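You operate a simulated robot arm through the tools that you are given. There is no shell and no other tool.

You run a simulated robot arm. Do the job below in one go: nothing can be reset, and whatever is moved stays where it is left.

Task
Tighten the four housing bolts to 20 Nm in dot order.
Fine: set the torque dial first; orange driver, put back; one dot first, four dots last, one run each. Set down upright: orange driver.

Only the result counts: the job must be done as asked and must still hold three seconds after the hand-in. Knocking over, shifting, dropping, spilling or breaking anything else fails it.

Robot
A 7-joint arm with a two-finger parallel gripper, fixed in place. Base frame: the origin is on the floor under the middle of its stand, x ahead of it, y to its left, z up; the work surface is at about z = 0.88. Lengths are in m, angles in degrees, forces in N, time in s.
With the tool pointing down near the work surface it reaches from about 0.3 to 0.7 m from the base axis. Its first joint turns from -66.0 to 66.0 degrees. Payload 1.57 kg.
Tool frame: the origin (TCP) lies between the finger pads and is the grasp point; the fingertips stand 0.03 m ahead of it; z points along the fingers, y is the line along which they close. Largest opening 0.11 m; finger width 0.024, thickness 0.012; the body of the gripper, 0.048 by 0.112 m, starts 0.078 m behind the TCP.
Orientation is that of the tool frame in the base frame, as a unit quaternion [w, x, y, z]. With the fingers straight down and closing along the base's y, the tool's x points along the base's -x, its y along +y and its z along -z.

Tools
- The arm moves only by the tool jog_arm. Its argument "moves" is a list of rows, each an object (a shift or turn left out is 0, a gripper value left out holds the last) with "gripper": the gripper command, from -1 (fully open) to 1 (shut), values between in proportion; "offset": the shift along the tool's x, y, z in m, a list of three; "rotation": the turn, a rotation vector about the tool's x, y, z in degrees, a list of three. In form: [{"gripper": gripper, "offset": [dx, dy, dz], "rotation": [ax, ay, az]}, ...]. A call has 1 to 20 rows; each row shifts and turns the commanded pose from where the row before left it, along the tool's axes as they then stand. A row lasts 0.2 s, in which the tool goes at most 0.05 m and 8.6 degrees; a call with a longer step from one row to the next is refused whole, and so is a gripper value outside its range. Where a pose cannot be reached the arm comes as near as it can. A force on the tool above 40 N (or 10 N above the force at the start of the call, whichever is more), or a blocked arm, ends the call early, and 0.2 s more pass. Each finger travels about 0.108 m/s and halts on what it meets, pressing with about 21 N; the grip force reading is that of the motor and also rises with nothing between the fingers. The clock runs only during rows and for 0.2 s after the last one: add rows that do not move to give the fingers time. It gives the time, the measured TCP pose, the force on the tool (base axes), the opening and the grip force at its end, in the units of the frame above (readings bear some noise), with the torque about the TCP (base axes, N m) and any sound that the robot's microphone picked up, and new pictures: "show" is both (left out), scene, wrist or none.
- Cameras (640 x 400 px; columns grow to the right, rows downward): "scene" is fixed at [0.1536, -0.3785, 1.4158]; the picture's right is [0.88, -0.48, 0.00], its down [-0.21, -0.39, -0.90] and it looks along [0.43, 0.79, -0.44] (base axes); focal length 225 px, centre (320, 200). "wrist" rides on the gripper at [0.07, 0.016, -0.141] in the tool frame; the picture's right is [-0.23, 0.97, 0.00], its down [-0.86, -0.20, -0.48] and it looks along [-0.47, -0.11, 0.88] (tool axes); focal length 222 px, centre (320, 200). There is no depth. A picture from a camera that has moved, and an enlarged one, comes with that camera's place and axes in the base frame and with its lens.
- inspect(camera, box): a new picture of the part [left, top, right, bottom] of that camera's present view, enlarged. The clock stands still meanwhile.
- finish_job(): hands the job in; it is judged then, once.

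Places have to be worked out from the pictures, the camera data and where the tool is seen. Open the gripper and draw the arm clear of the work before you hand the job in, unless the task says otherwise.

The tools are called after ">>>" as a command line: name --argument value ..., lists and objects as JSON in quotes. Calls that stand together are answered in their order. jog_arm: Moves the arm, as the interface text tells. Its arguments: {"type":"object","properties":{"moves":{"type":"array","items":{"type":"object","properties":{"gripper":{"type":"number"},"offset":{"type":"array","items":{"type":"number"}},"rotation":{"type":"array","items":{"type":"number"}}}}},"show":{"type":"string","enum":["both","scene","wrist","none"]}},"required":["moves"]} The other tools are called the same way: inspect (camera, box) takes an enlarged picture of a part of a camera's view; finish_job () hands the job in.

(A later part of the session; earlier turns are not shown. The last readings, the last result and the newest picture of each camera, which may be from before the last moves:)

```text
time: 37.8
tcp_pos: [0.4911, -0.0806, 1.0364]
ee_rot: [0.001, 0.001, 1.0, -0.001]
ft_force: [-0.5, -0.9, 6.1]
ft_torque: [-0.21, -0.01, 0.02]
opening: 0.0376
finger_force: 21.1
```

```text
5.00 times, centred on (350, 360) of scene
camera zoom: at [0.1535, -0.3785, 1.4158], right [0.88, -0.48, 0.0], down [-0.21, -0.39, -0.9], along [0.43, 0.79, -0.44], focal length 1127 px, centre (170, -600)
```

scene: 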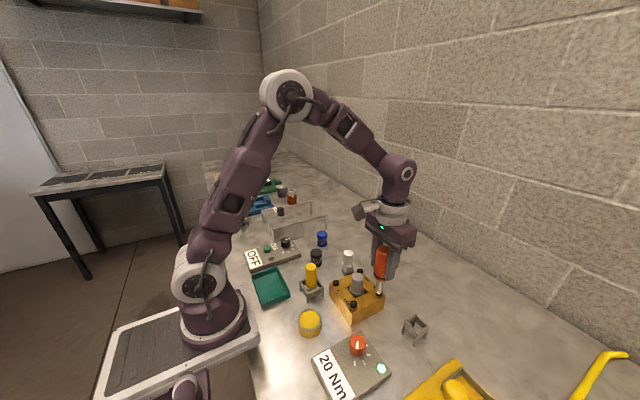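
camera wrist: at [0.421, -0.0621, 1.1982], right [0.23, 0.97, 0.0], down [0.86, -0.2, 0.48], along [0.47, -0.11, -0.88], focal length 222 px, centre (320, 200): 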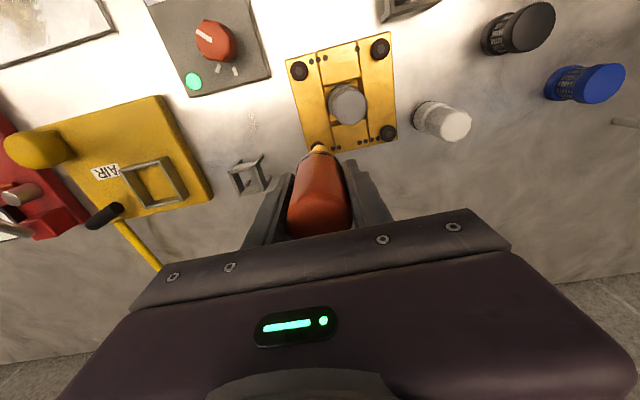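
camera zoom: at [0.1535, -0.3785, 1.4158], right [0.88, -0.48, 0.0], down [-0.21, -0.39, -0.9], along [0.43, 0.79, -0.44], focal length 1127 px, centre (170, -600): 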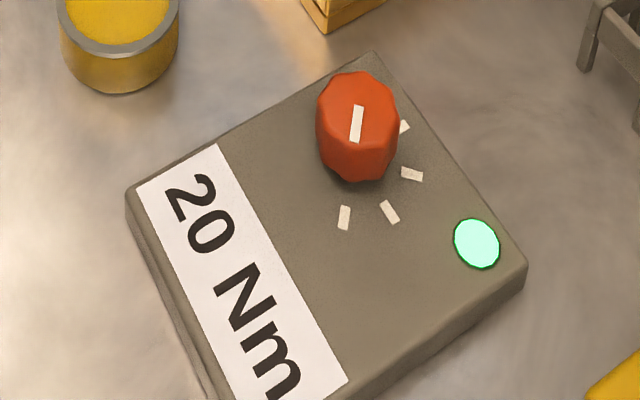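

Contact force is ~10 N and the head seems to be sinking. I hold a little longer and look again.

>>> jog_arm --moves '[{}, {}, {}]' --show "none"

>>> inspect --camera "scene" --box '[362, 265, 397, 305]'

>>> inspect --camera "wrist" --box '[295, 130, 345, 170]'

```text
time: 38.6
tcp_pos: [0.4908, -0.0802, 1.0372]
ee_rot: [0.0, -0.001, 1.0, 0.0]
ft_force: [-0.2, 0.7, -4.6]
ft_torque: [0.05, 0.0, 0.0]
opening: 0.0374
finger_force: 20.9
```

```text
10.00 times, centred on (380, 285) of scene
camera zoom: at [0.1537, -0.3785, 1.4158], right [0.88, -0.48, 0.0], down [-0.21, -0.39, -0.9], along [0.43, 0.79, -0.44], focal length 2253 px, centre (-275, -650)
```

zoom: 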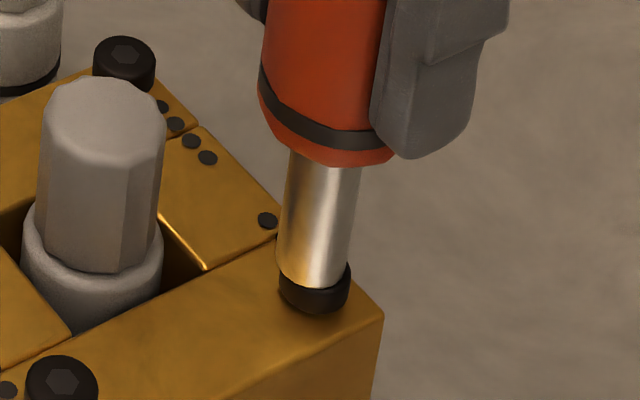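

```text
10.00 times, centred on (320, 150) of wrist
camera zoom: at [0.4218, -0.0636, 1.1769], right [0.23, 0.97, 0.0], down [0.86, -0.2, 0.48], along [0.47, -0.11, -0.88], focal length 2221 px, centre (320, 700)
```

zoom: 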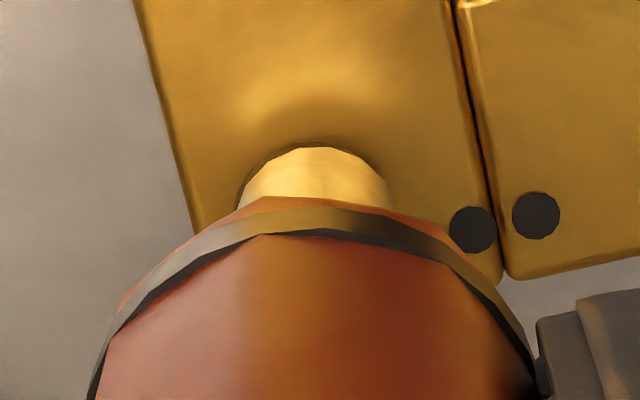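

The force released and the head is seated, as with bolt one. I hold one more second, then lift straight up and check.

>>> jog_arm --moves '[{}, {}, {}, {}, {}, {"offset": [0, 0, -0.01]}, {"offset": [0, 0, -0.03]}, {"offset": [0, 0, -0.035]}, {}]' --show "both"

>>> inspect --camera "scene" --box '[322, 265, 392, 325]'

>>> inspect --camera "scene" --box '[300, 320, 400, 400]'

```text
time: 40.6
tcp_pos: [0.4922, -0.0817, 1.1121]
ee_rot: [0.0, 0.0, 1.0, -0.001]
ft_force: [0.8, -0.8, -4.1]
ft_torque: [0.01, -0.03, -0.02]
opening: 0.0378
finger_force: 20.6
camera wrist: at [0.4233, -0.0643, 1.2521], right [0.23, 0.97, 0.0], down [0.86, -0.2, 0.48], along [0.47, -0.11, -0.88], focal length 222 px, centre (320, 200)
```

scene: 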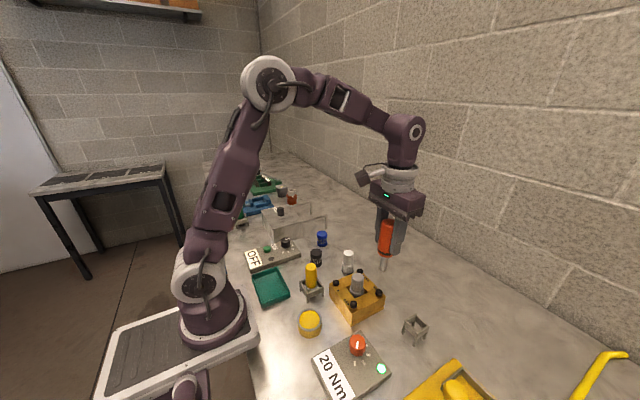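
wrist: 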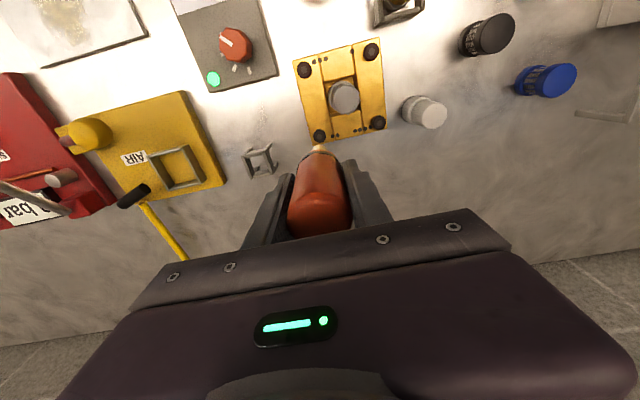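

```text
6.67 times, centred on (357, 295) of scene
camera zoom: at [0.1537, -0.3785, 1.4158], right [0.88, -0.48, 0.0], down [-0.21, -0.39, -0.9], along [0.43, 0.79, -0.44], focal length 1502 px, centre (73, -433)
```

zoom: 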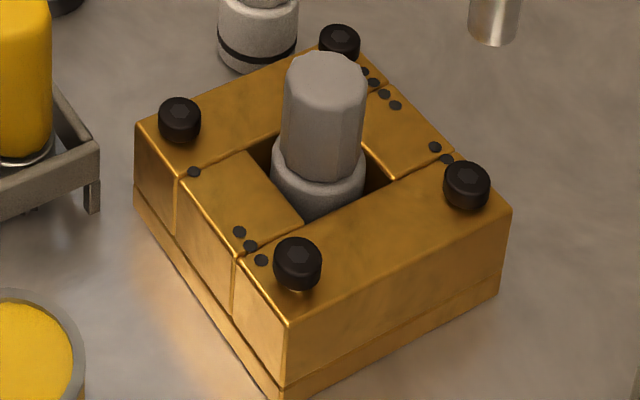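

```text
5.00 times, centred on (350, 360) of scene
camera zoom: at [0.1537, -0.3785, 1.4158], right [0.88, -0.48, 0.0], down [-0.21, -0.39, -0.9], along [0.43, 0.79, -0.44], focal length 1127 px, centre (170, -600)
```

zoom: 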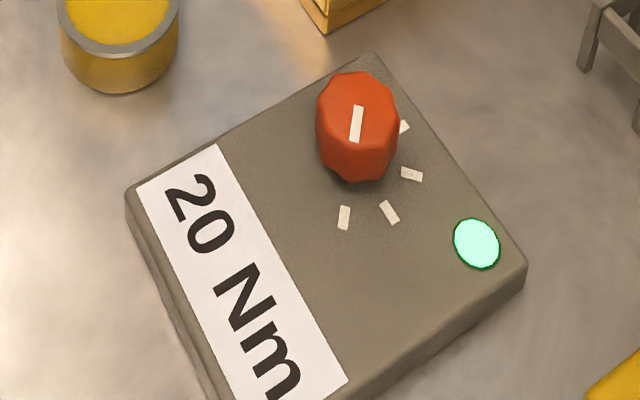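

Both tightened bolts sit flush and the lamp is green. Next is the three-dot bolt: I move about 0.081 m toward -x and lower to ~1.5 cm above it.

>>> jog_arm --moves '[{"offset": [0.0406, 0, 0]}, {"offset": [0.0406, 0, 0]}, {"offset": [0, 0, 0.03]}, {"offset": [0, 0, 0.026]}, {}, {}]' --show "both"

>>> inspect --camera "scene" --box '[335, 280, 370, 320]'

>>> inspect --camera "wrist" --box '[295, 130, 345, 170]'

```text
time: 42.0
tcp_pos: [0.4109, -0.0792, 1.0556]
ee_rot: [-0.001, 0.0, 1.0, -0.001]
ft_force: [0.7, 0.2, -3.8]
ft_torque: [-0.01, 0.03, 0.01]
opening: 0.0375
finger_force: 21.1
camera wrist: at [0.3427, -0.063, 1.1961], right [0.23, 0.97, 0.0], down [0.86, -0.2, 0.48], along [0.47, -0.11, -0.88], focal length 222 px, centre (320, 200)
```

scene: 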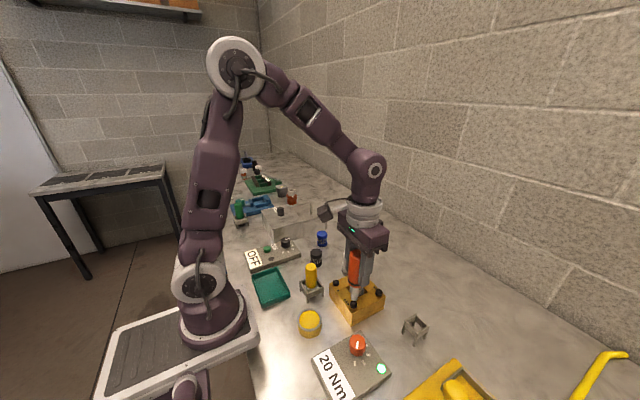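
wrist: 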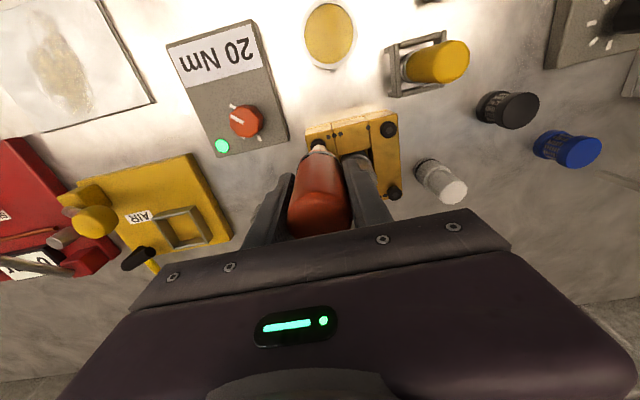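

```text
10.00 times, centred on (352, 300) of scene
camera zoom: at [0.1537, -0.3785, 1.4158], right [0.88, -0.48, 0.0], down [-0.21, -0.39, -0.9], along [0.43, 0.79, -0.44], focal length 2253 px, centre (-5, -800)
```

zoom: 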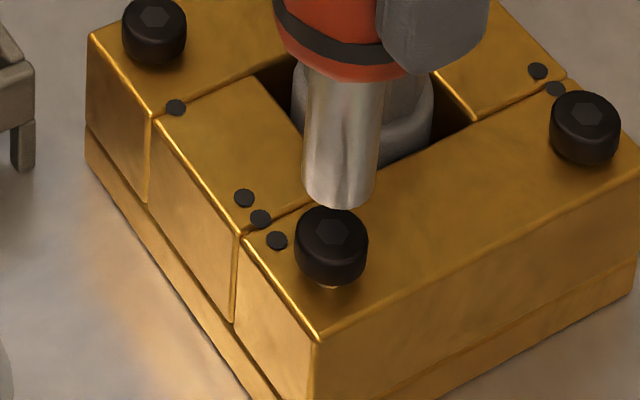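

```text
10.00 times, centred on (320, 150) of wrist
camera zoom: at [0.3427, -0.063, 1.1961], right [0.23, 0.97, 0.0], down [0.86, -0.2, 0.48], along [0.47, -0.11, -0.88], focal length 2221 px, centre (320, 700)
```

zoom: 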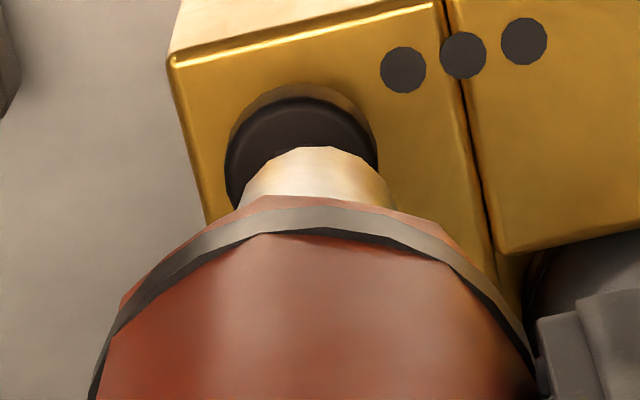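

The three-dot bolt is about 1.9 mm toward -x and 1.5 mm toward -y of the tip. I correct, lower 9 mm and recheck.

>>> jog_arm --moves '[{"offset": [0.0019, -0.0015, 0.002]}, {"offset": [0, 0, 0.007]}, {}, {}]' --show "none"

>>> inspect --camera "scene" --box '[335, 280, 370, 320]'

>>> inspect --camera "wrist" --box '[295, 130, 345, 170]'

```text
time: 43.0
tcp_pos: [0.4083, -0.081, 1.0469]
ee_rot: [0.0, 0.0, 1.0, 0.0]
ft_force: [-0.5, 0.1, -4.3]
ft_torque: [-0.01, 0.01, 0.02]
opening: 0.0377
finger_force: 21.3
```

```text
10.00 times, centred on (352, 300) of scene
camera zoom: at [0.1537, -0.3785, 1.4158], right [0.88, -0.48, 0.0], down [-0.21, -0.39, -0.9], along [0.43, 0.79, -0.44], focal length 2253 px, centre (-5, -800)
```

zoom: 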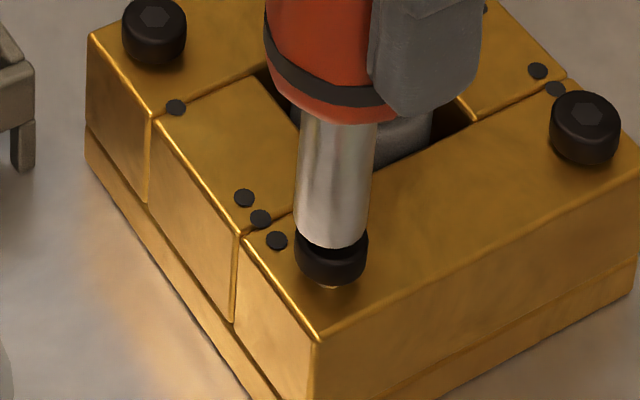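

```text
10.00 times, centred on (320, 150) of wrist
camera zoom: at [0.3395, -0.0652, 1.1871], right [0.23, 0.97, 0.0], down [0.86, -0.2, 0.48], along [0.47, -0.11, -0.88], focal length 2221 px, centre (320, 700)
```

zoom: 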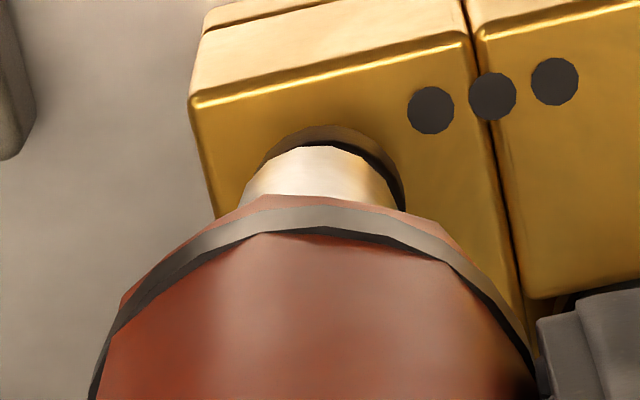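

Remaining offset is about 0.9 mm (+x) and 0.8 mm (+y). I correct and lower 4 mm.

>>> jog_arm --moves '[{"offset": [-0.0009, 0.0008, 0]}, {"offset": [0, 0, 0.002]}, {"offset": [0, 0, 0.002]}, {}, {}]' --show "none"

>>> inspect --camera "scene" --box '[335, 280, 370, 320]'

>>> inspect --camera "wrist" --box '[295, 130, 345, 170]'

```text
time: 44.2
tcp_pos: [0.4098, -0.0804, 1.0421]
ee_rot: [-0.001, 0.0, 1.0, 0.0]
ft_force: [-0.1, -0.4, -4.4]
ft_torque: [-0.01, 0.0, 0.02]
opening: 0.0377
finger_force: 21.5
```

```text
10.00 times, centred on (352, 300) of scene
camera zoom: at [0.1537, -0.3785, 1.4158], right [0.88, -0.48, 0.0], down [-0.21, -0.39, -0.9], along [0.43, 0.79, -0.44], focal length 2253 px, centre (-5, -800)
```

zoom: 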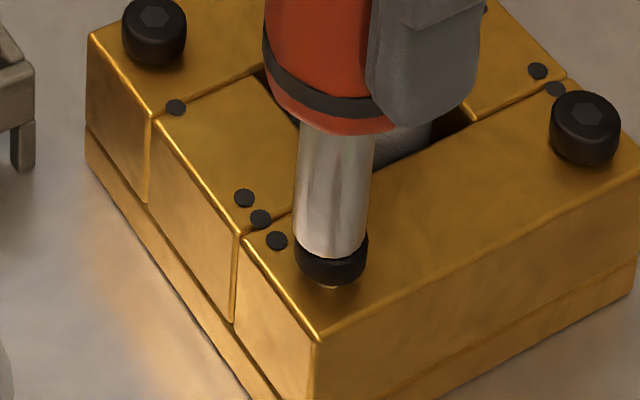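

```text
10.00 times, centred on (320, 150) of wrist
camera zoom: at [0.34, -0.0645, 1.1828], right [0.23, 0.97, 0.0], down [0.86, -0.2, 0.48], along [0.47, -0.11, -0.88], focal length 2221 px, centre (320, 700)
```

zoom: 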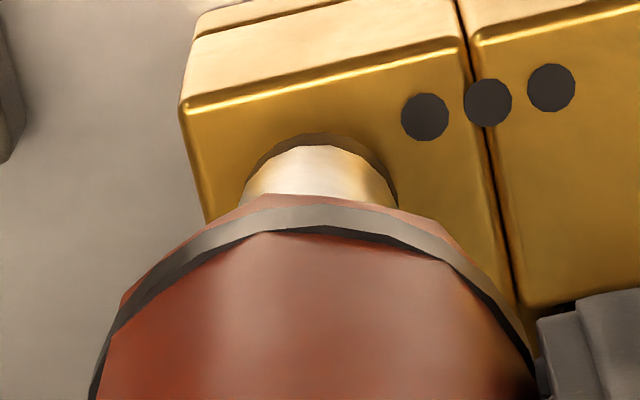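

Well aligned now (under 0.5 mm). I apply a last 0.4 mm and creep down to contact.

>>> jog_arm --moves '[{"offset": [-0.0004, 0.0001, 0.001]}, {"offset": [0, 0, 0.001]}, {"offset": [0, 0, 0.001]}, {}]' --show "none"

>>> inspect --camera "scene" --box '[335, 280, 370, 320]'

```text
time: 45.2
tcp_pos: [0.4093, -0.0809, 1.0406]
ee_rot: [0.0, 0.0, 1.0, 0.001]
ft_force: [-0.5, 1.3, 0.7]
ft_torque: [0.15, 0.08, -0.02]
opening: 0.0378
finger_force: 21.4
```

```text
10.00 times, centred on (352, 300) of scene
camera zoom: at [0.1536, -0.3784, 1.4158], right [0.88, -0.48, 0.0], down [-0.21, -0.39, -0.9], along [0.43, 0.79, -0.44], focal length 2253 px, centre (-5, -800)
```

zoom: 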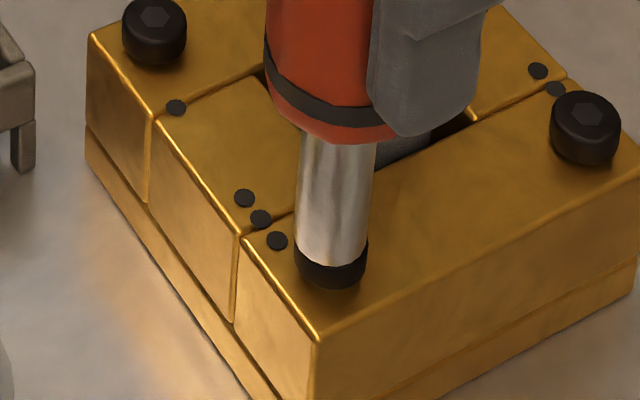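

Contact at ~5 N. I press another 1.4 mm and hold.

>>> jog_arm --moves '[{"offset": [0, 0, 0.0007]}, {"offset": [0, 0, 0.0007]}, {}, {}, {}, {}, {}]' --show "scene"

>>> inspect --camera "scene" --box '[335, 280, 370, 320]'

>>> inspect --camera "scene" --box '[300, 320, 400, 400]'

```text
time: 46.8
tcp_pos: [0.4095, -0.0807, 1.0386]
ee_rot: [0.0, 0.0, 1.0, 0.001]
ft_force: [0.3, -0.3, -4.8]
ft_torque: [0.01, -0.02, 0.01]
opening: 0.0378
finger_force: 20.4
```

scene: 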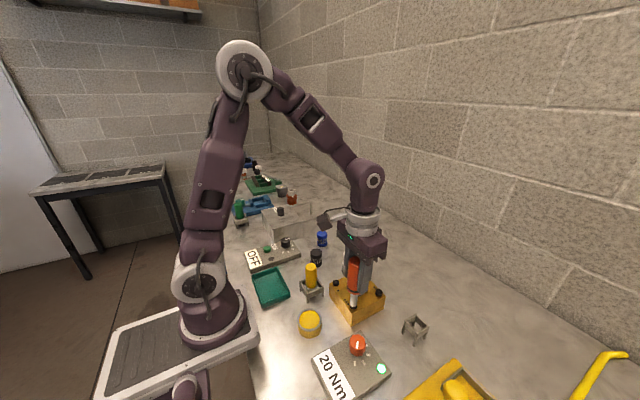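

```text
10.00 times, centred on (352, 300) of scene
camera zoom: at [0.1537, -0.3785, 1.4158], right [0.88, -0.48, 0.0], down [-0.21, -0.39, -0.9], along [0.43, 0.79, -0.44], focal length 2253 px, centre (-5, -800)
```

zoom: 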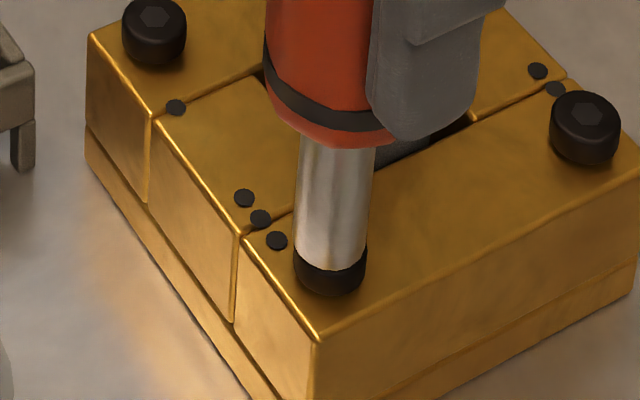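

```text
5.00 times, centred on (350, 360) of scene
camera zoom: at [0.1537, -0.3785, 1.4158], right [0.88, -0.48, 0.0], down [-0.21, -0.39, -0.9], along [0.43, 0.79, -0.44], focal length 1127 px, centre (170, -600)
```

zoom: 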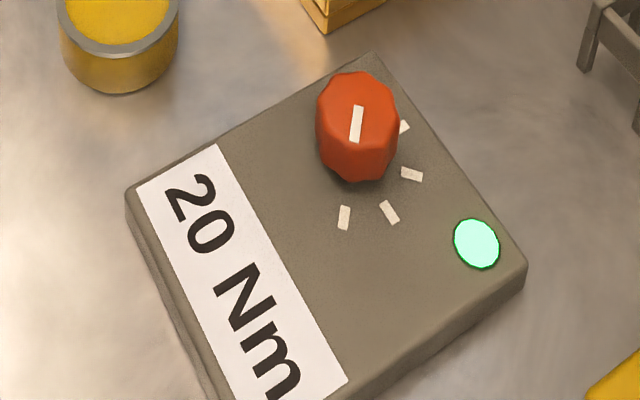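

The three-dot bolt has seated and the lamp is green. I lift straight up and move diagonally to above the four-dot bolt.

>>> jog_arm --moves '[{}, {}, {"offset": [0, 0, -0.01]}, {"offset": [0, 0, -0.03]}, {"offset": [0, 0, -0.035]}, {"offset": [-0.0273, 0.0273, 0]}, {"offset": [-0.0273, 0.0273, 0]}, {"offset": [-0.0272, 0.0274, 0]}, {"offset": [0, 0, 0.03]}, {"offset": [0, 0, 0.022]}, {}, {}]' --show "both"

>>> inspect --camera "scene" --box '[342, 250, 377, 290]'

>>> inspect --camera "wrist" --box '[295, 130, 345, 170]'

>>> inspect --camera "scene" --box '[322, 265, 392, 325]'

```text
time: 49.4
tcp_pos: [0.4886, 0.0013, 1.0623]
ee_rot: [-0.001, 0.0, 1.0, 0.0]
ft_force: [-0.6, -0.5, -3.8]
ft_torque: [0.0, -0.01, -0.03]
opening: 0.038
finger_force: 20.7
camera wrist: at [0.4199, 0.0167, 1.2018], right [0.23, 0.97, 0.0], down [0.86, -0.2, 0.48], along [0.47, -0.11, -0.88], focal length 222 px, centre (320, 200)
```

scene: 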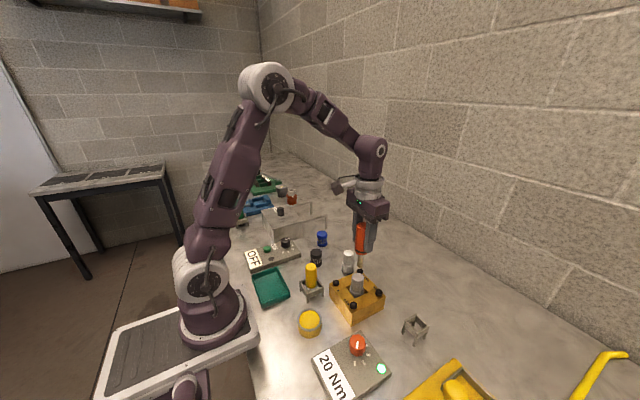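
wrist: 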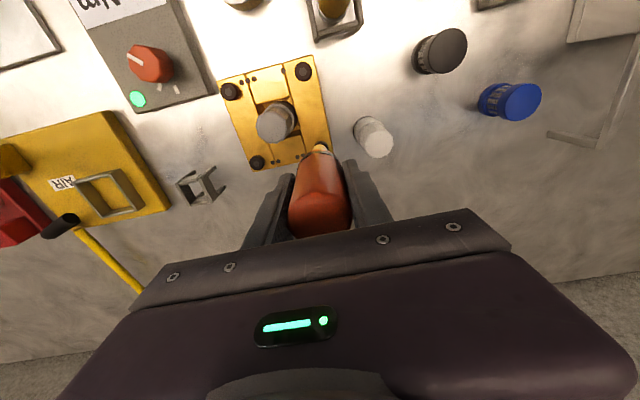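

```text
10.00 times, centred on (360, 270) of scene
camera zoom: at [0.1537, -0.3785, 1.4158], right [0.88, -0.48, 0.0], down [-0.21, -0.39, -0.9], along [0.43, 0.79, -0.44], focal length 2253 px, centre (-75, -500)
```

zoom: 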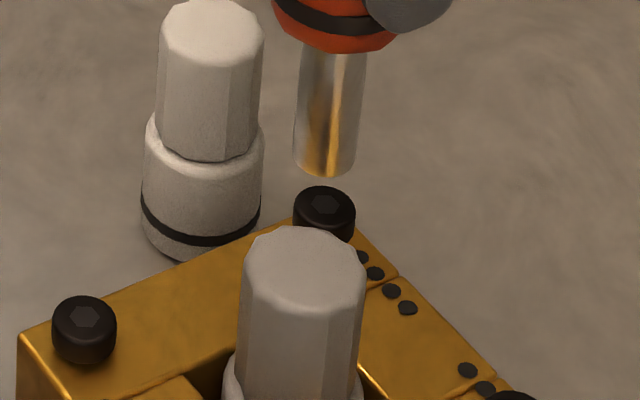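

```text
10.00 times, centred on (320, 150) of wrist
camera zoom: at [0.4199, 0.0167, 1.2018], right [0.23, 0.97, 0.0], down [0.86, -0.2, 0.48], along [0.47, -0.11, -0.88], focal length 2221 px, centre (320, 700)
```

zoom: 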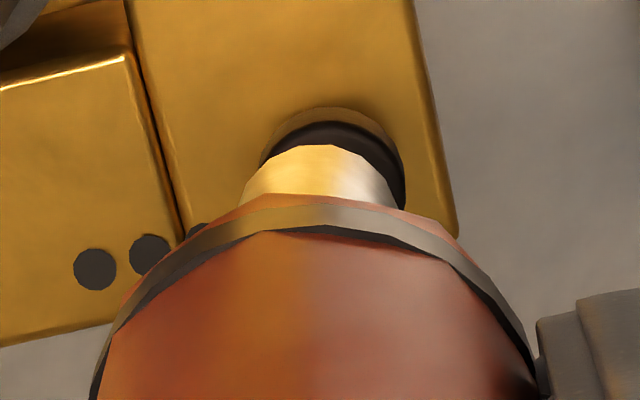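

```text
6.67 times, centred on (357, 295) of scene
camera zoom: at [0.1537, -0.3785, 1.4158], right [0.88, -0.48, 0.0], down [-0.21, -0.39, -0.9], along [0.43, 0.79, -0.44], focal length 1502 px, centre (73, -433)
```

zoom: 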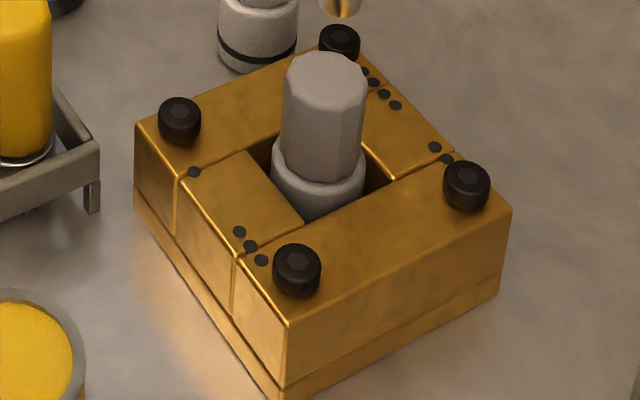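

Three bolts sit flush. The four-dot bolt lies ~2 mm toward +x and 1 mm toward +y of the tip; I correct, lower 12 mm and recheck.

>>> jog_arm --moves '[{"offset": [-0.002, 0.0011, 0.003]}, {"offset": [0, 0, 0.009]}, {}, {}]' --show "none"

>>> inspect --camera "scene" --box '[342, 250, 377, 290]'

>>> inspect --camera "wrist" --box '[295, 130, 345, 170]'

```text
time: 50.4
tcp_pos: [0.4925, 0.0017, 1.0493]
ee_rot: [0.0, 0.0, 1.0, -0.001]
ft_force: [-0.3, 0.5, -4.4]
ft_torque: [-0.01, 0.0, -0.01]
opening: 0.0377
finger_force: 20.8
```

```text
10.00 times, centred on (360, 270) of scene
camera zoom: at [0.1537, -0.3785, 1.4158], right [0.88, -0.48, 0.0], down [-0.21, -0.39, -0.9], along [0.43, 0.79, -0.44], focal length 2253 px, centre (-75, -500)
```

zoom: 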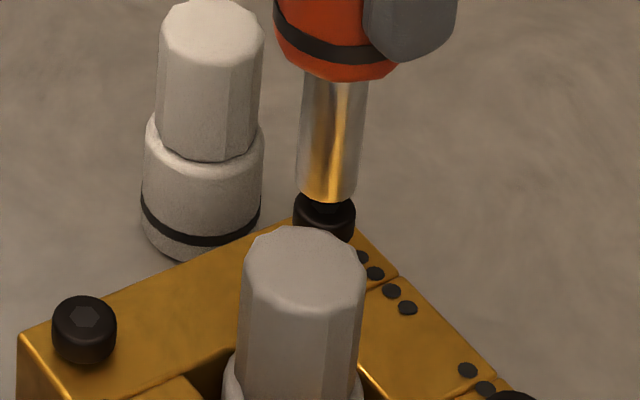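

```text
10.00 times, centred on (320, 150) of wrist
camera zoom: at [0.4234, 0.0184, 1.1895], right [0.23, 0.97, 0.0], down [0.86, -0.2, 0.48], along [0.47, -0.11, -0.88], focal length 2221 px, centre (320, 700)
```

zoom: 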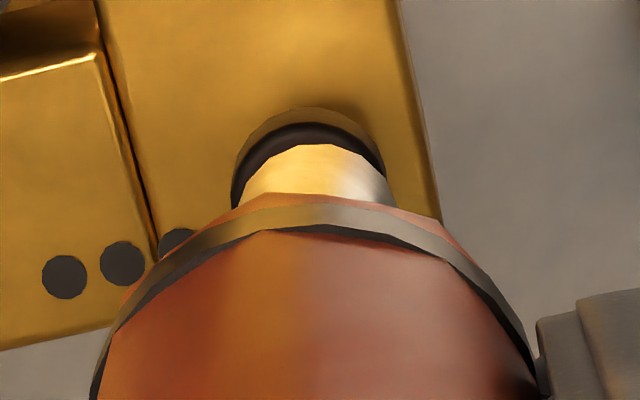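

The scene view is centred; the wrist view asks for ~1 mm toward -y. I correct and lower 5 mm.

>>> jog_arm --moves '[{"offset": [0.0005, -0.0009, 0.001]}, {"offset": [0, 0, 0.004]}, {}, {}]' --show "none"

>>> inspect --camera "scene" --box '[342, 250, 377, 290]'

>>> inspect --camera "wrist" --box '[295, 130, 345, 170]'

```text
time: 51.4
tcp_pos: [0.4922, 0.0022, 1.0445]
ee_rot: [0.0, -0.001, 1.0, 0.001]
ft_force: [-0.1, -0.4, -3.9]
ft_torque: [0.02, 0.01, 0.01]
opening: 0.0376
finger_force: 21.4
```

```text
10.00 times, centred on (360, 270) of scene
camera zoom: at [0.1537, -0.3785, 1.4158], right [0.88, -0.48, 0.0], down [-0.21, -0.39, -0.9], along [0.43, 0.79, -0.44], focal length 2253 px, centre (-75, -500)
```

zoom: 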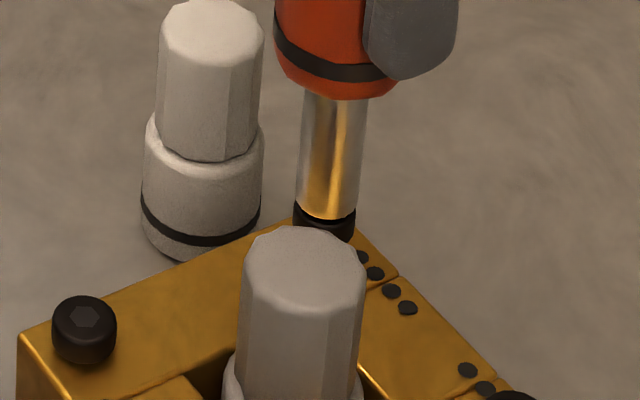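

```text
10.00 times, centred on (320, 150) of wrist
camera zoom: at [0.423, 0.0174, 1.1844], right [0.23, 0.97, 0.0], down [0.86, -0.2, 0.48], along [0.47, -0.11, -0.88], focal length 2221 px, centre (320, 700)
```

zoom: 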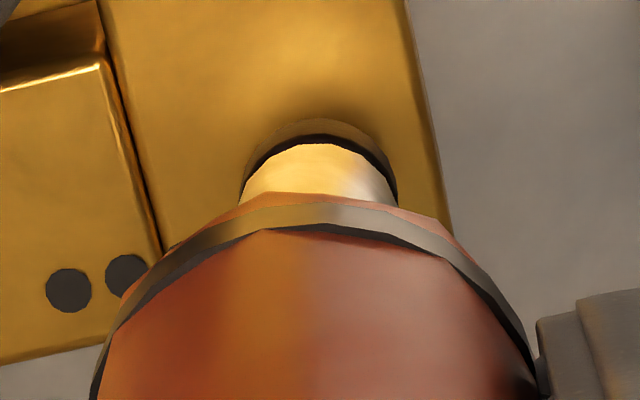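

Aligned within ~0.5 mm; I apply a 0.4 mm tweak and creep down to contact.

>>> jog_arm --moves '[{"offset": [0.0004, 0.0002, 0.001]}, {"offset": [0, 0, 0.001]}, {"offset": [0, 0, 0.001]}, {"offset": [0, 0, 0.001]}, {}]' --show "none"

>>> inspect --camera "scene" --box '[342, 250, 377, 290]'

>>> inspect --camera "wrist" --box '[295, 130, 345, 170]'

```text
time: 52.6
tcp_pos: [0.4922, 0.0012, 1.0413]
ee_rot: [-0.001, 0.0, 1.0, -0.001]
ft_force: [-0.1, -0.9, 0.4]
ft_torque: [-0.08, -0.03, 0.0]
opening: 0.0377
finger_force: 21.3
```

```text
10.00 times, centred on (360, 270) of scene
camera zoom: at [0.1536, -0.3785, 1.4158], right [0.88, -0.48, 0.0], down [-0.21, -0.39, -0.9], along [0.43, 0.79, -0.44], focal length 2253 px, centre (-75, -500)
```

zoom: 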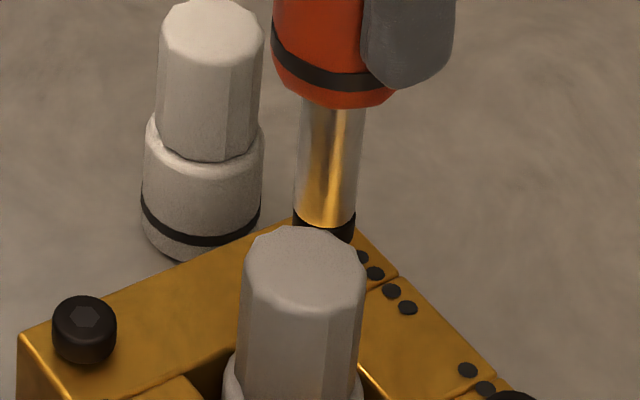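

```text
10.00 times, centred on (320, 150) of wrist
camera zoom: at [0.4227, 0.0178, 1.1812], right [0.23, 0.97, 0.0], down [0.85, -0.2, 0.48], along [0.47, -0.11, -0.88], focal length 2221 px, centre (320, 700)
```

zoom: 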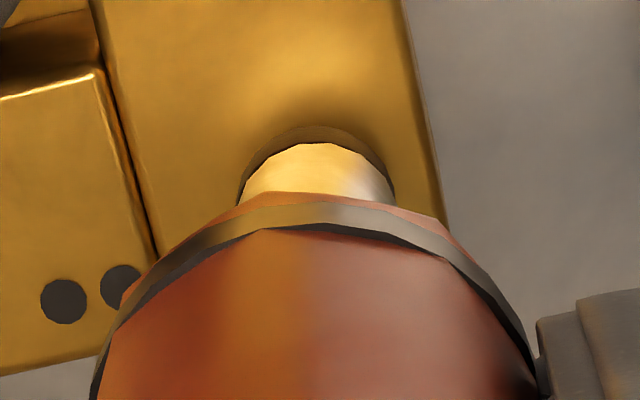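

Contact at ~5 N, still centred. I press another 1.4 mm and hold for the run.

>>> jog_arm --moves '[{"offset": [0, 0, 0.0007]}, {"offset": [0, 0, 0.0007]}, {}, {}, {}, {}, {}]' --show "scene"

>>> inspect --camera "scene" --box '[342, 250, 377, 290]'

>>> inspect --camera "scene" --box '[300, 320, 400, 400]'

```text
time: 54.2
tcp_pos: [0.4919, -0.0002, 1.0392]
ee_rot: [-0.001, 0.001, 1.0, 0.0]
ft_force: [-0.6, 0.1, -4.0]
ft_torque: [0.01, 0.02, -0.01]
opening: 0.0377
finger_force: 21.2
```

scene: 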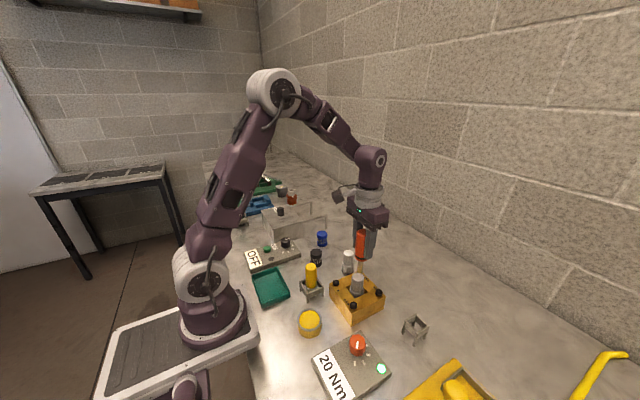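

```text
10.00 times, centred on (360, 270) of scene
camera zoom: at [0.1537, -0.3785, 1.4158], right [0.88, -0.48, 0.0], down [-0.21, -0.39, -0.9], along [0.43, 0.79, -0.44], focal length 2253 px, centre (-75, -500)
```

zoom: 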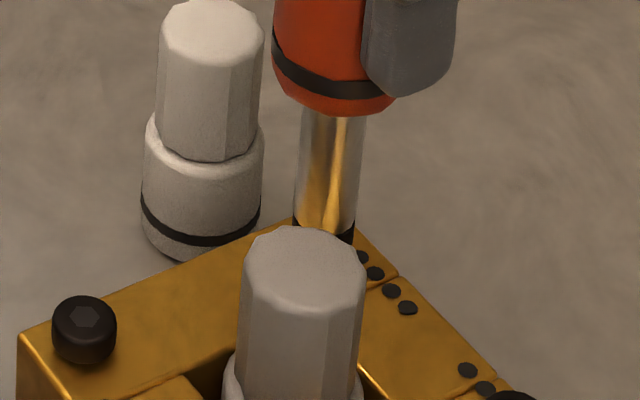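

```text
5.00 times, centred on (350, 360) of scene
camera zoom: at [0.1537, -0.3785, 1.4158], right [0.88, -0.48, 0.0], down [-0.21, -0.39, -0.9], along [0.43, 0.79, -0.44], focal length 1127 px, centre (170, -600)
```

zoom: 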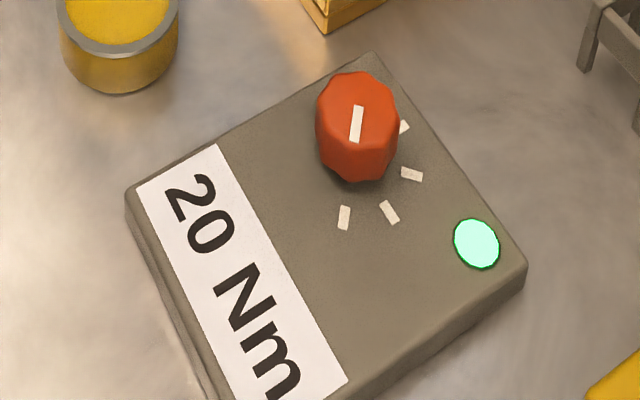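

Force released and lamp green: the fourth run is done. I lift straight up and confirm all four heads are seated.

>>> jog_arm --moves '[{}, {}, {"offset": [0, 0, -0.01]}, {"offset": [0, 0, -0.035]}, {"offset": [0, 0, -0.035]}, {}]' --show "both"

>>> inspect --camera "scene" --box '[322, 265, 392, 325]'

>>> inspect --camera "wrist" --box '[210, 50, 350, 180]'

```text
time: 55.6
tcp_pos: [0.4921, 0.002, 1.12]
ee_rot: [0.0, 0.001, 1.0, 0.0]
ft_force: [0.6, -0.4, -4.1]
ft_torque: [0.01, -0.01, -0.02]
opening: 0.0376
finger_force: 21.3
camera wrist: at [0.4234, 0.0172, 1.2589], right [0.23, 0.97, 0.0], down [0.86, -0.2, 0.48], along [0.47, -0.11, -0.88], focal length 222 px, centre (320, 200)
```

scene: 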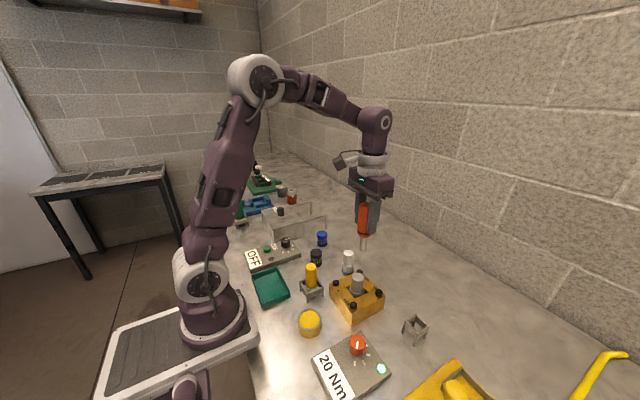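
wrist: 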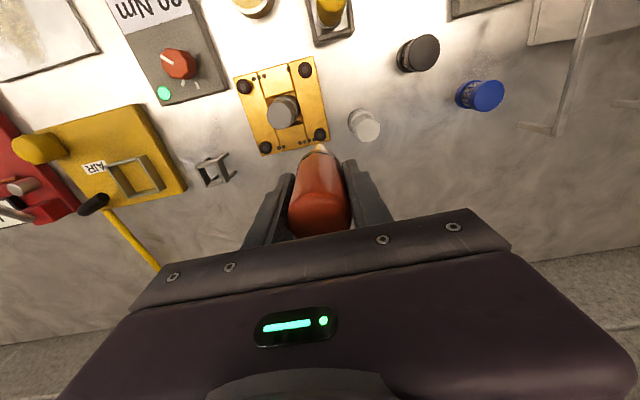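

```text
6.67 times, centred on (357, 295) of scene
camera zoom: at [0.1537, -0.3785, 1.4158], right [0.88, -0.48, 0.0], down [-0.21, -0.39, -0.9], along [0.43, 0.79, -0.44], focal length 1502 px, centre (73, -433)
```

zoom: 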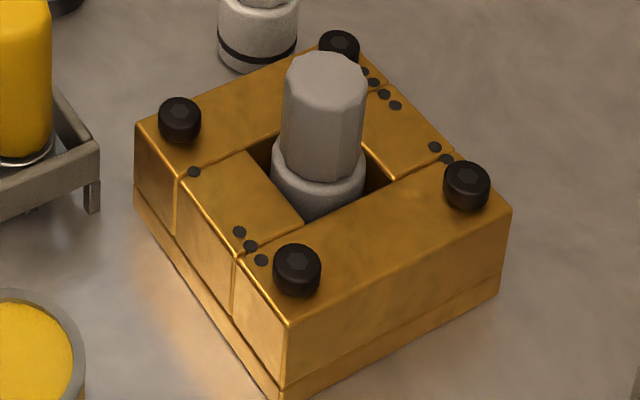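

```text
3.08 times, centred on (280, 115) of wrist
camera zoom: at [0.4234, 0.0172, 1.2589], right [0.23, 0.97, 0.0], down [0.86, -0.2, 0.48], along [0.47, -0.11, -0.88], focal length 684 px, centre (443, 462)
```

zoom: 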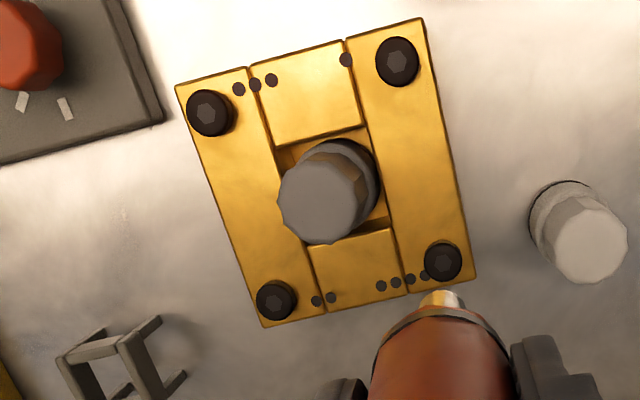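

All four heads are seated, and the dot counts are confirmed from above. I carry the driver back over its stand and lower part-way to check alignment.

>>> jog_arm --moves '[{"offset": [-0.00474, -0.03714, 0]}, {"offset": [-0.00474, -0.03714, 0]}, {"offset": [-0.00474, -0.03714, 0]}, {"offset": [-0.00474, -0.03714, 0]}, {"offset": [-0.00474, -0.03714, 0]}, {"offset": [0, 0, 0.04]}, {"offset": [0, 0, 0.02]}, {}, {}]' --show "both"

>>> inspect --camera "scene" --box '[390, 280, 450, 350]'

>>> inspect --camera "wrist" --box '[280, 110, 360, 180]'

```text
time: 57.6
tcp_pos: [0.5164, -0.1855, 1.0583]
ee_rot: [0.0, 0.0, 1.0, 0.0]
ft_force: [0.5, 0.2, -3.9]
ft_torque: [-0.02, 0.01, 0.0]
opening: 0.0376
finger_force: 21.1
camera wrist: at [0.4467, -0.1684, 1.1985], right [0.23, 0.97, 0.0], down [0.86, -0.2, 0.48], along [0.47, -0.11, -0.88], focal length 222 px, centre (320, 200)
```

scene: 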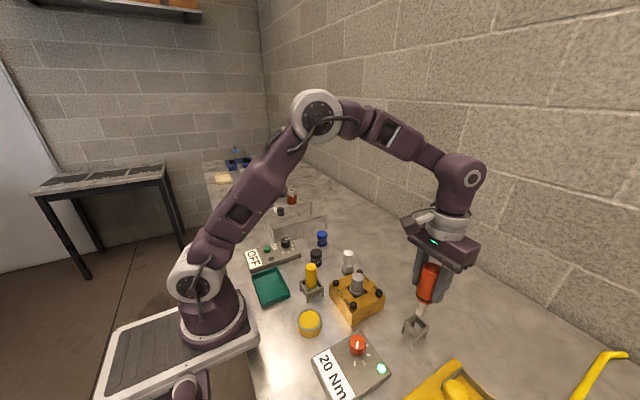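
wrist: 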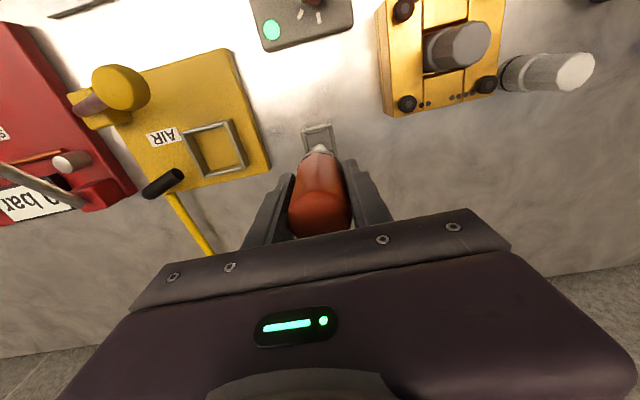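

```text
5.71 times, centred on (420, 315) of scene
camera zoom: at [0.1537, -0.3785, 1.4158], right [0.88, -0.48, 0.0], down [-0.21, -0.39, -0.9], along [0.43, 0.79, -0.44], focal length 1288 px, centre (-251, -457)
```

zoom: 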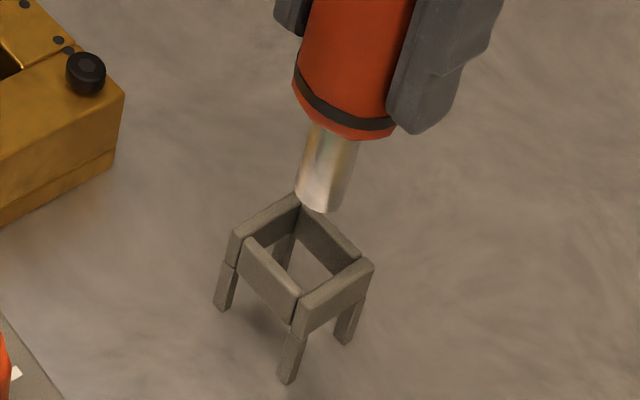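

```text
5.71 times, centred on (320, 145) of wrist
camera zoom: at [0.4467, -0.1684, 1.1985], right [0.23, 0.97, 0.0], down [0.86, -0.2, 0.48], along [0.47, -0.11, -0.88], focal length 1269 px, centre (320, 514)
```

zoom: 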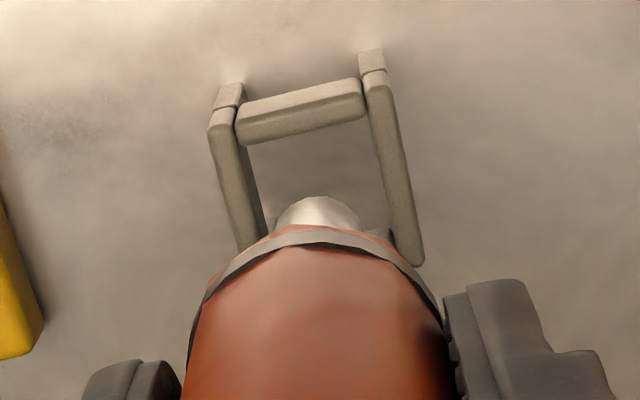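

The tip lines up with the stand's opening in both views. I lower 45 mm so the shaft enters the opening, then check again.

>>> jog_arm --moves '[{"offset": [0, 0, 0.015]}, {"offset": [0, 0, 0.015]}, {"offset": [0, 0, 0.015]}, {}, {}]' --show "none"

>>> inspect --camera "scene" --box '[390, 280, 450, 350]'

>>> inspect --camera "wrist" --box '[280, 110, 360, 180]'

```text
time: 58.8
tcp_pos: [0.5165, -0.1844, 1.0134]
ee_rot: [0.0, 0.0, 1.0, 0.0]
ft_force: [0.4, -0.3, -4.2]
ft_torque: [-0.01, 0.02, -0.01]
opening: 0.0376
finger_force: 21.1
```

```text
5.71 times, centred on (420, 315) of scene
camera zoom: at [0.1537, -0.3785, 1.4158], right [0.88, -0.48, 0.0], down [-0.21, -0.39, -0.9], along [0.43, 0.79, -0.44], focal length 1288 px, centre (-251, -457)
```

zoom: 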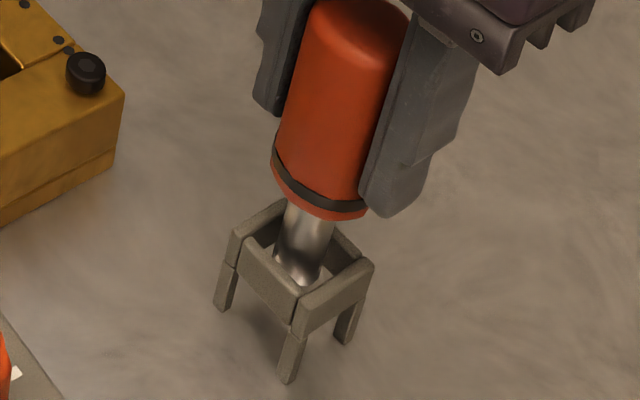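

```text
5.71 times, centred on (320, 145) of wrist
camera zoom: at [0.4464, -0.1682, 1.1544], right [0.23, 0.97, 0.0], down [0.86, -0.2, 0.48], along [0.47, -0.11, -0.88], focal length 1269 px, centre (320, 514)
```

zoom: 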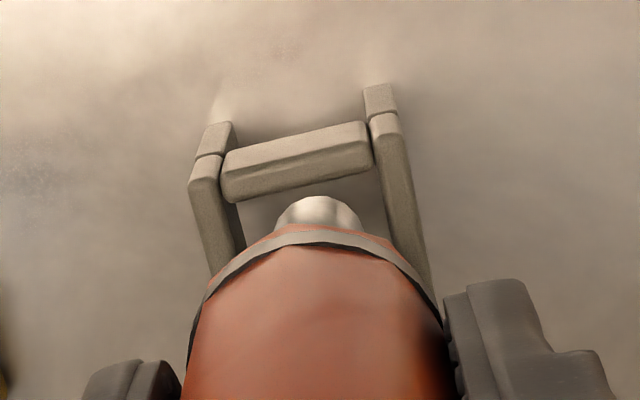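

The shaft is inside the stand's opening and centred. I lower another 36 mm, leaving the last few millimetres for feel.

>>> jog_arm --moves '[{"offset": [0, 0, 0.012]}, {"offset": [0, 0, 0.012]}, {"offset": [0, 0, 0.012]}, {}, {}]' --show "none"

>>> inspect --camera "scene" --box '[390, 280, 450, 350]'

```text
time: 60.0
tcp_pos: [0.5159, -0.1838, 0.9788]
ee_rot: [0.0, 0.0, 1.0, 0.0]
ft_force: [0.3, 0.5, -3.4]
ft_torque: [0.01, 0.0, -0.01]
opening: 0.0375
finger_force: 21.7
```

```text
5.71 times, centred on (420, 315) of scene
camera zoom: at [0.1537, -0.3785, 1.4158], right [0.88, -0.48, 0.0], down [-0.21, -0.39, -0.9], along [0.43, 0.79, -0.44], focal length 1288 px, centre (-251, -457)
```

zoom: 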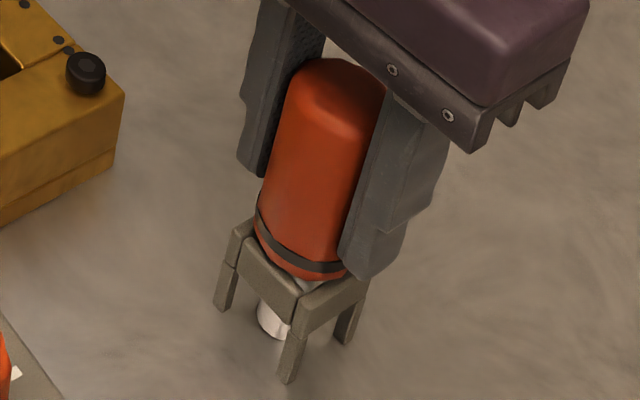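

The driver is almost at its original seat. I lower in 1 mm steps to feel the stand take its weight.

>>> jog_arm --moves '[{"offset": [0, 0, 0.001]}, {"offset": [0, 0, 0.001]}, {"offset": [0, 0, 0.001]}, {}]' --show "none"

>>> inspect --camera "scene" --box '[390, 280, 450, 350]'

```text
time: 61.0
tcp_pos: [0.5154, -0.1836, 0.9753]
ee_rot: [0.001, -0.001, 1.0, -0.001]
ft_force: [1.3, 0.3, 15.1]
ft_torque: [-0.11, -0.24, 0.01]
opening: 0.0378
finger_force: 21.5
```

```text
5.71 times, centred on (420, 315) of scene
camera zoom: at [0.1534, -0.3784, 1.4159], right [0.88, -0.48, 0.0], down [-0.21, -0.39, -0.9], along [0.43, 0.79, -0.44], focal length 1288 px, centre (-251, -457)
```

zoom: 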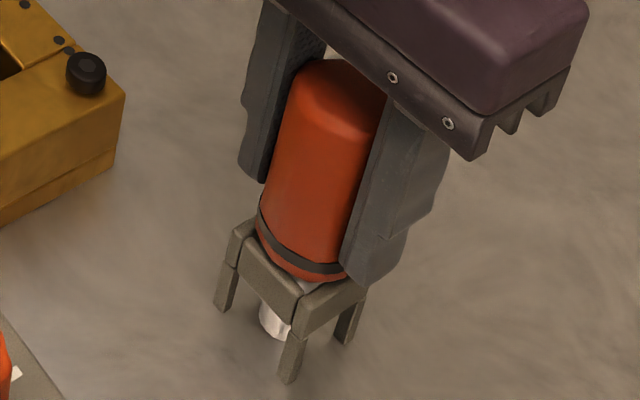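

The stand carries the driver (about 19 N contact), slightly earlier than before because the handle crept in the grip. I ease up ~1.8 mm to take off the pressing force before releasing.

>>> jog_arm --moves '[{"offset": [0, 0, -0.001]}, {"offset": [0, 0, -0.0008]}, {}]' --show "wrist"

>>> inspect --camera "scene" --box '[390, 280, 450, 350]'

```text
time: 61.8
tcp_pos: [0.5159, -0.1834, 0.9762]
ee_rot: [0.0, 0.0, 1.0, 0.0]
ft_force: [-0.9, -0.1, -4.8]
ft_torque: [0.01, 0.01, 0.0]
opening: 0.0379
finger_force: 21.0
camera wrist: at [0.4463, -0.1674, 1.1166], right [0.23, 0.97, 0.0], down [0.86, -0.2, 0.48], along [0.46, -0.11, -0.88], focal length 222 px, centre (320, 200)
```

wrist: 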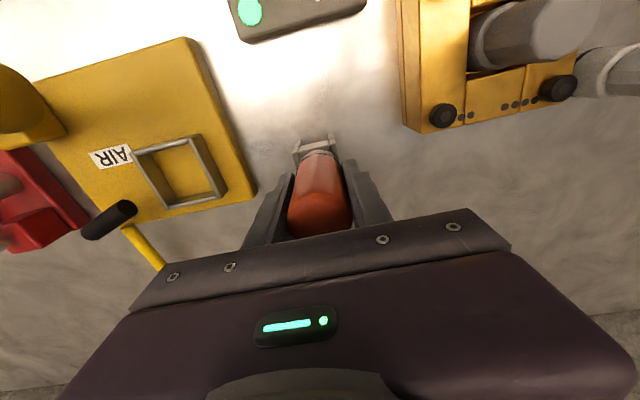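

```text
5.71 times, centred on (420, 315) of scene
camera zoom: at [0.1537, -0.3785, 1.4158], right [0.88, -0.48, 0.0], down [-0.21, -0.39, -0.9], along [0.43, 0.79, -0.44], focal length 1288 px, centre (-251, -457)
```

zoom: 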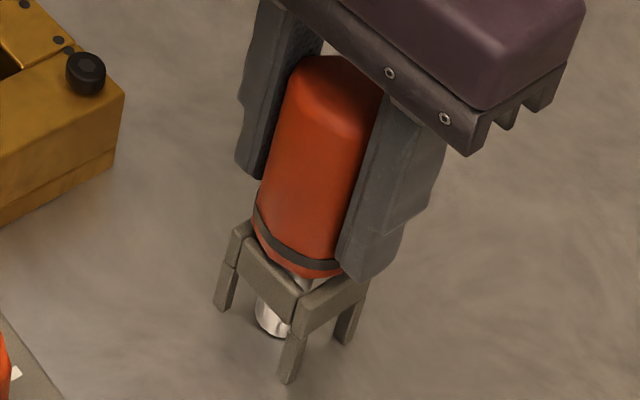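

It is now just off the seat (weight back on the hand). I lower 0.8 mm so it barely rests, and check.

>>> jog_arm --moves '[{"offset": [0, 0, 0.0008]}, {}]' --show "none"

>>> inspect --camera "wrist" --box '[280, 110, 360, 180]'

```text
time: 62.4
tcp_pos: [0.5151, -0.1849, 0.9761]
ee_rot: [0.0, 0.0, 1.0, 0.0]
ft_force: [0.4, -0.2, -4.9]
ft_torque: [0.02, -0.02, 0.02]
opening: 0.0377
finger_force: 20.4
```

```text
5.71 times, centred on (320, 145) of wrist
camera zoom: at [0.4463, -0.1682, 1.1165], right [0.23, 0.97, 0.0], down [0.86, -0.2, 0.48], along [0.47, -0.11, -0.88], focal length 1269 px, centre (320, 514)
```

zoom: 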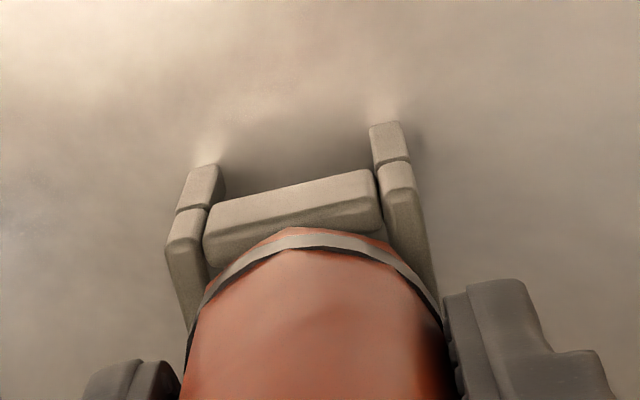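

Still free by a fraction of a millimetre; I step down 0.5 mm at a time.

>>> jog_arm --moves '[{"offset": [0, 0, 0.0005]}, {}]' --show "none"

```text
time: 63.0
tcp_pos: [0.5158, -0.1844, 0.9757]
ee_rot: [0.001, 0.0, 1.0, 0.0]
ft_force: [-0.3, -0.5, -2.8]
ft_torque: [-0.08, 0.0, 0.0]
opening: 0.0377
finger_force: 21.1
```

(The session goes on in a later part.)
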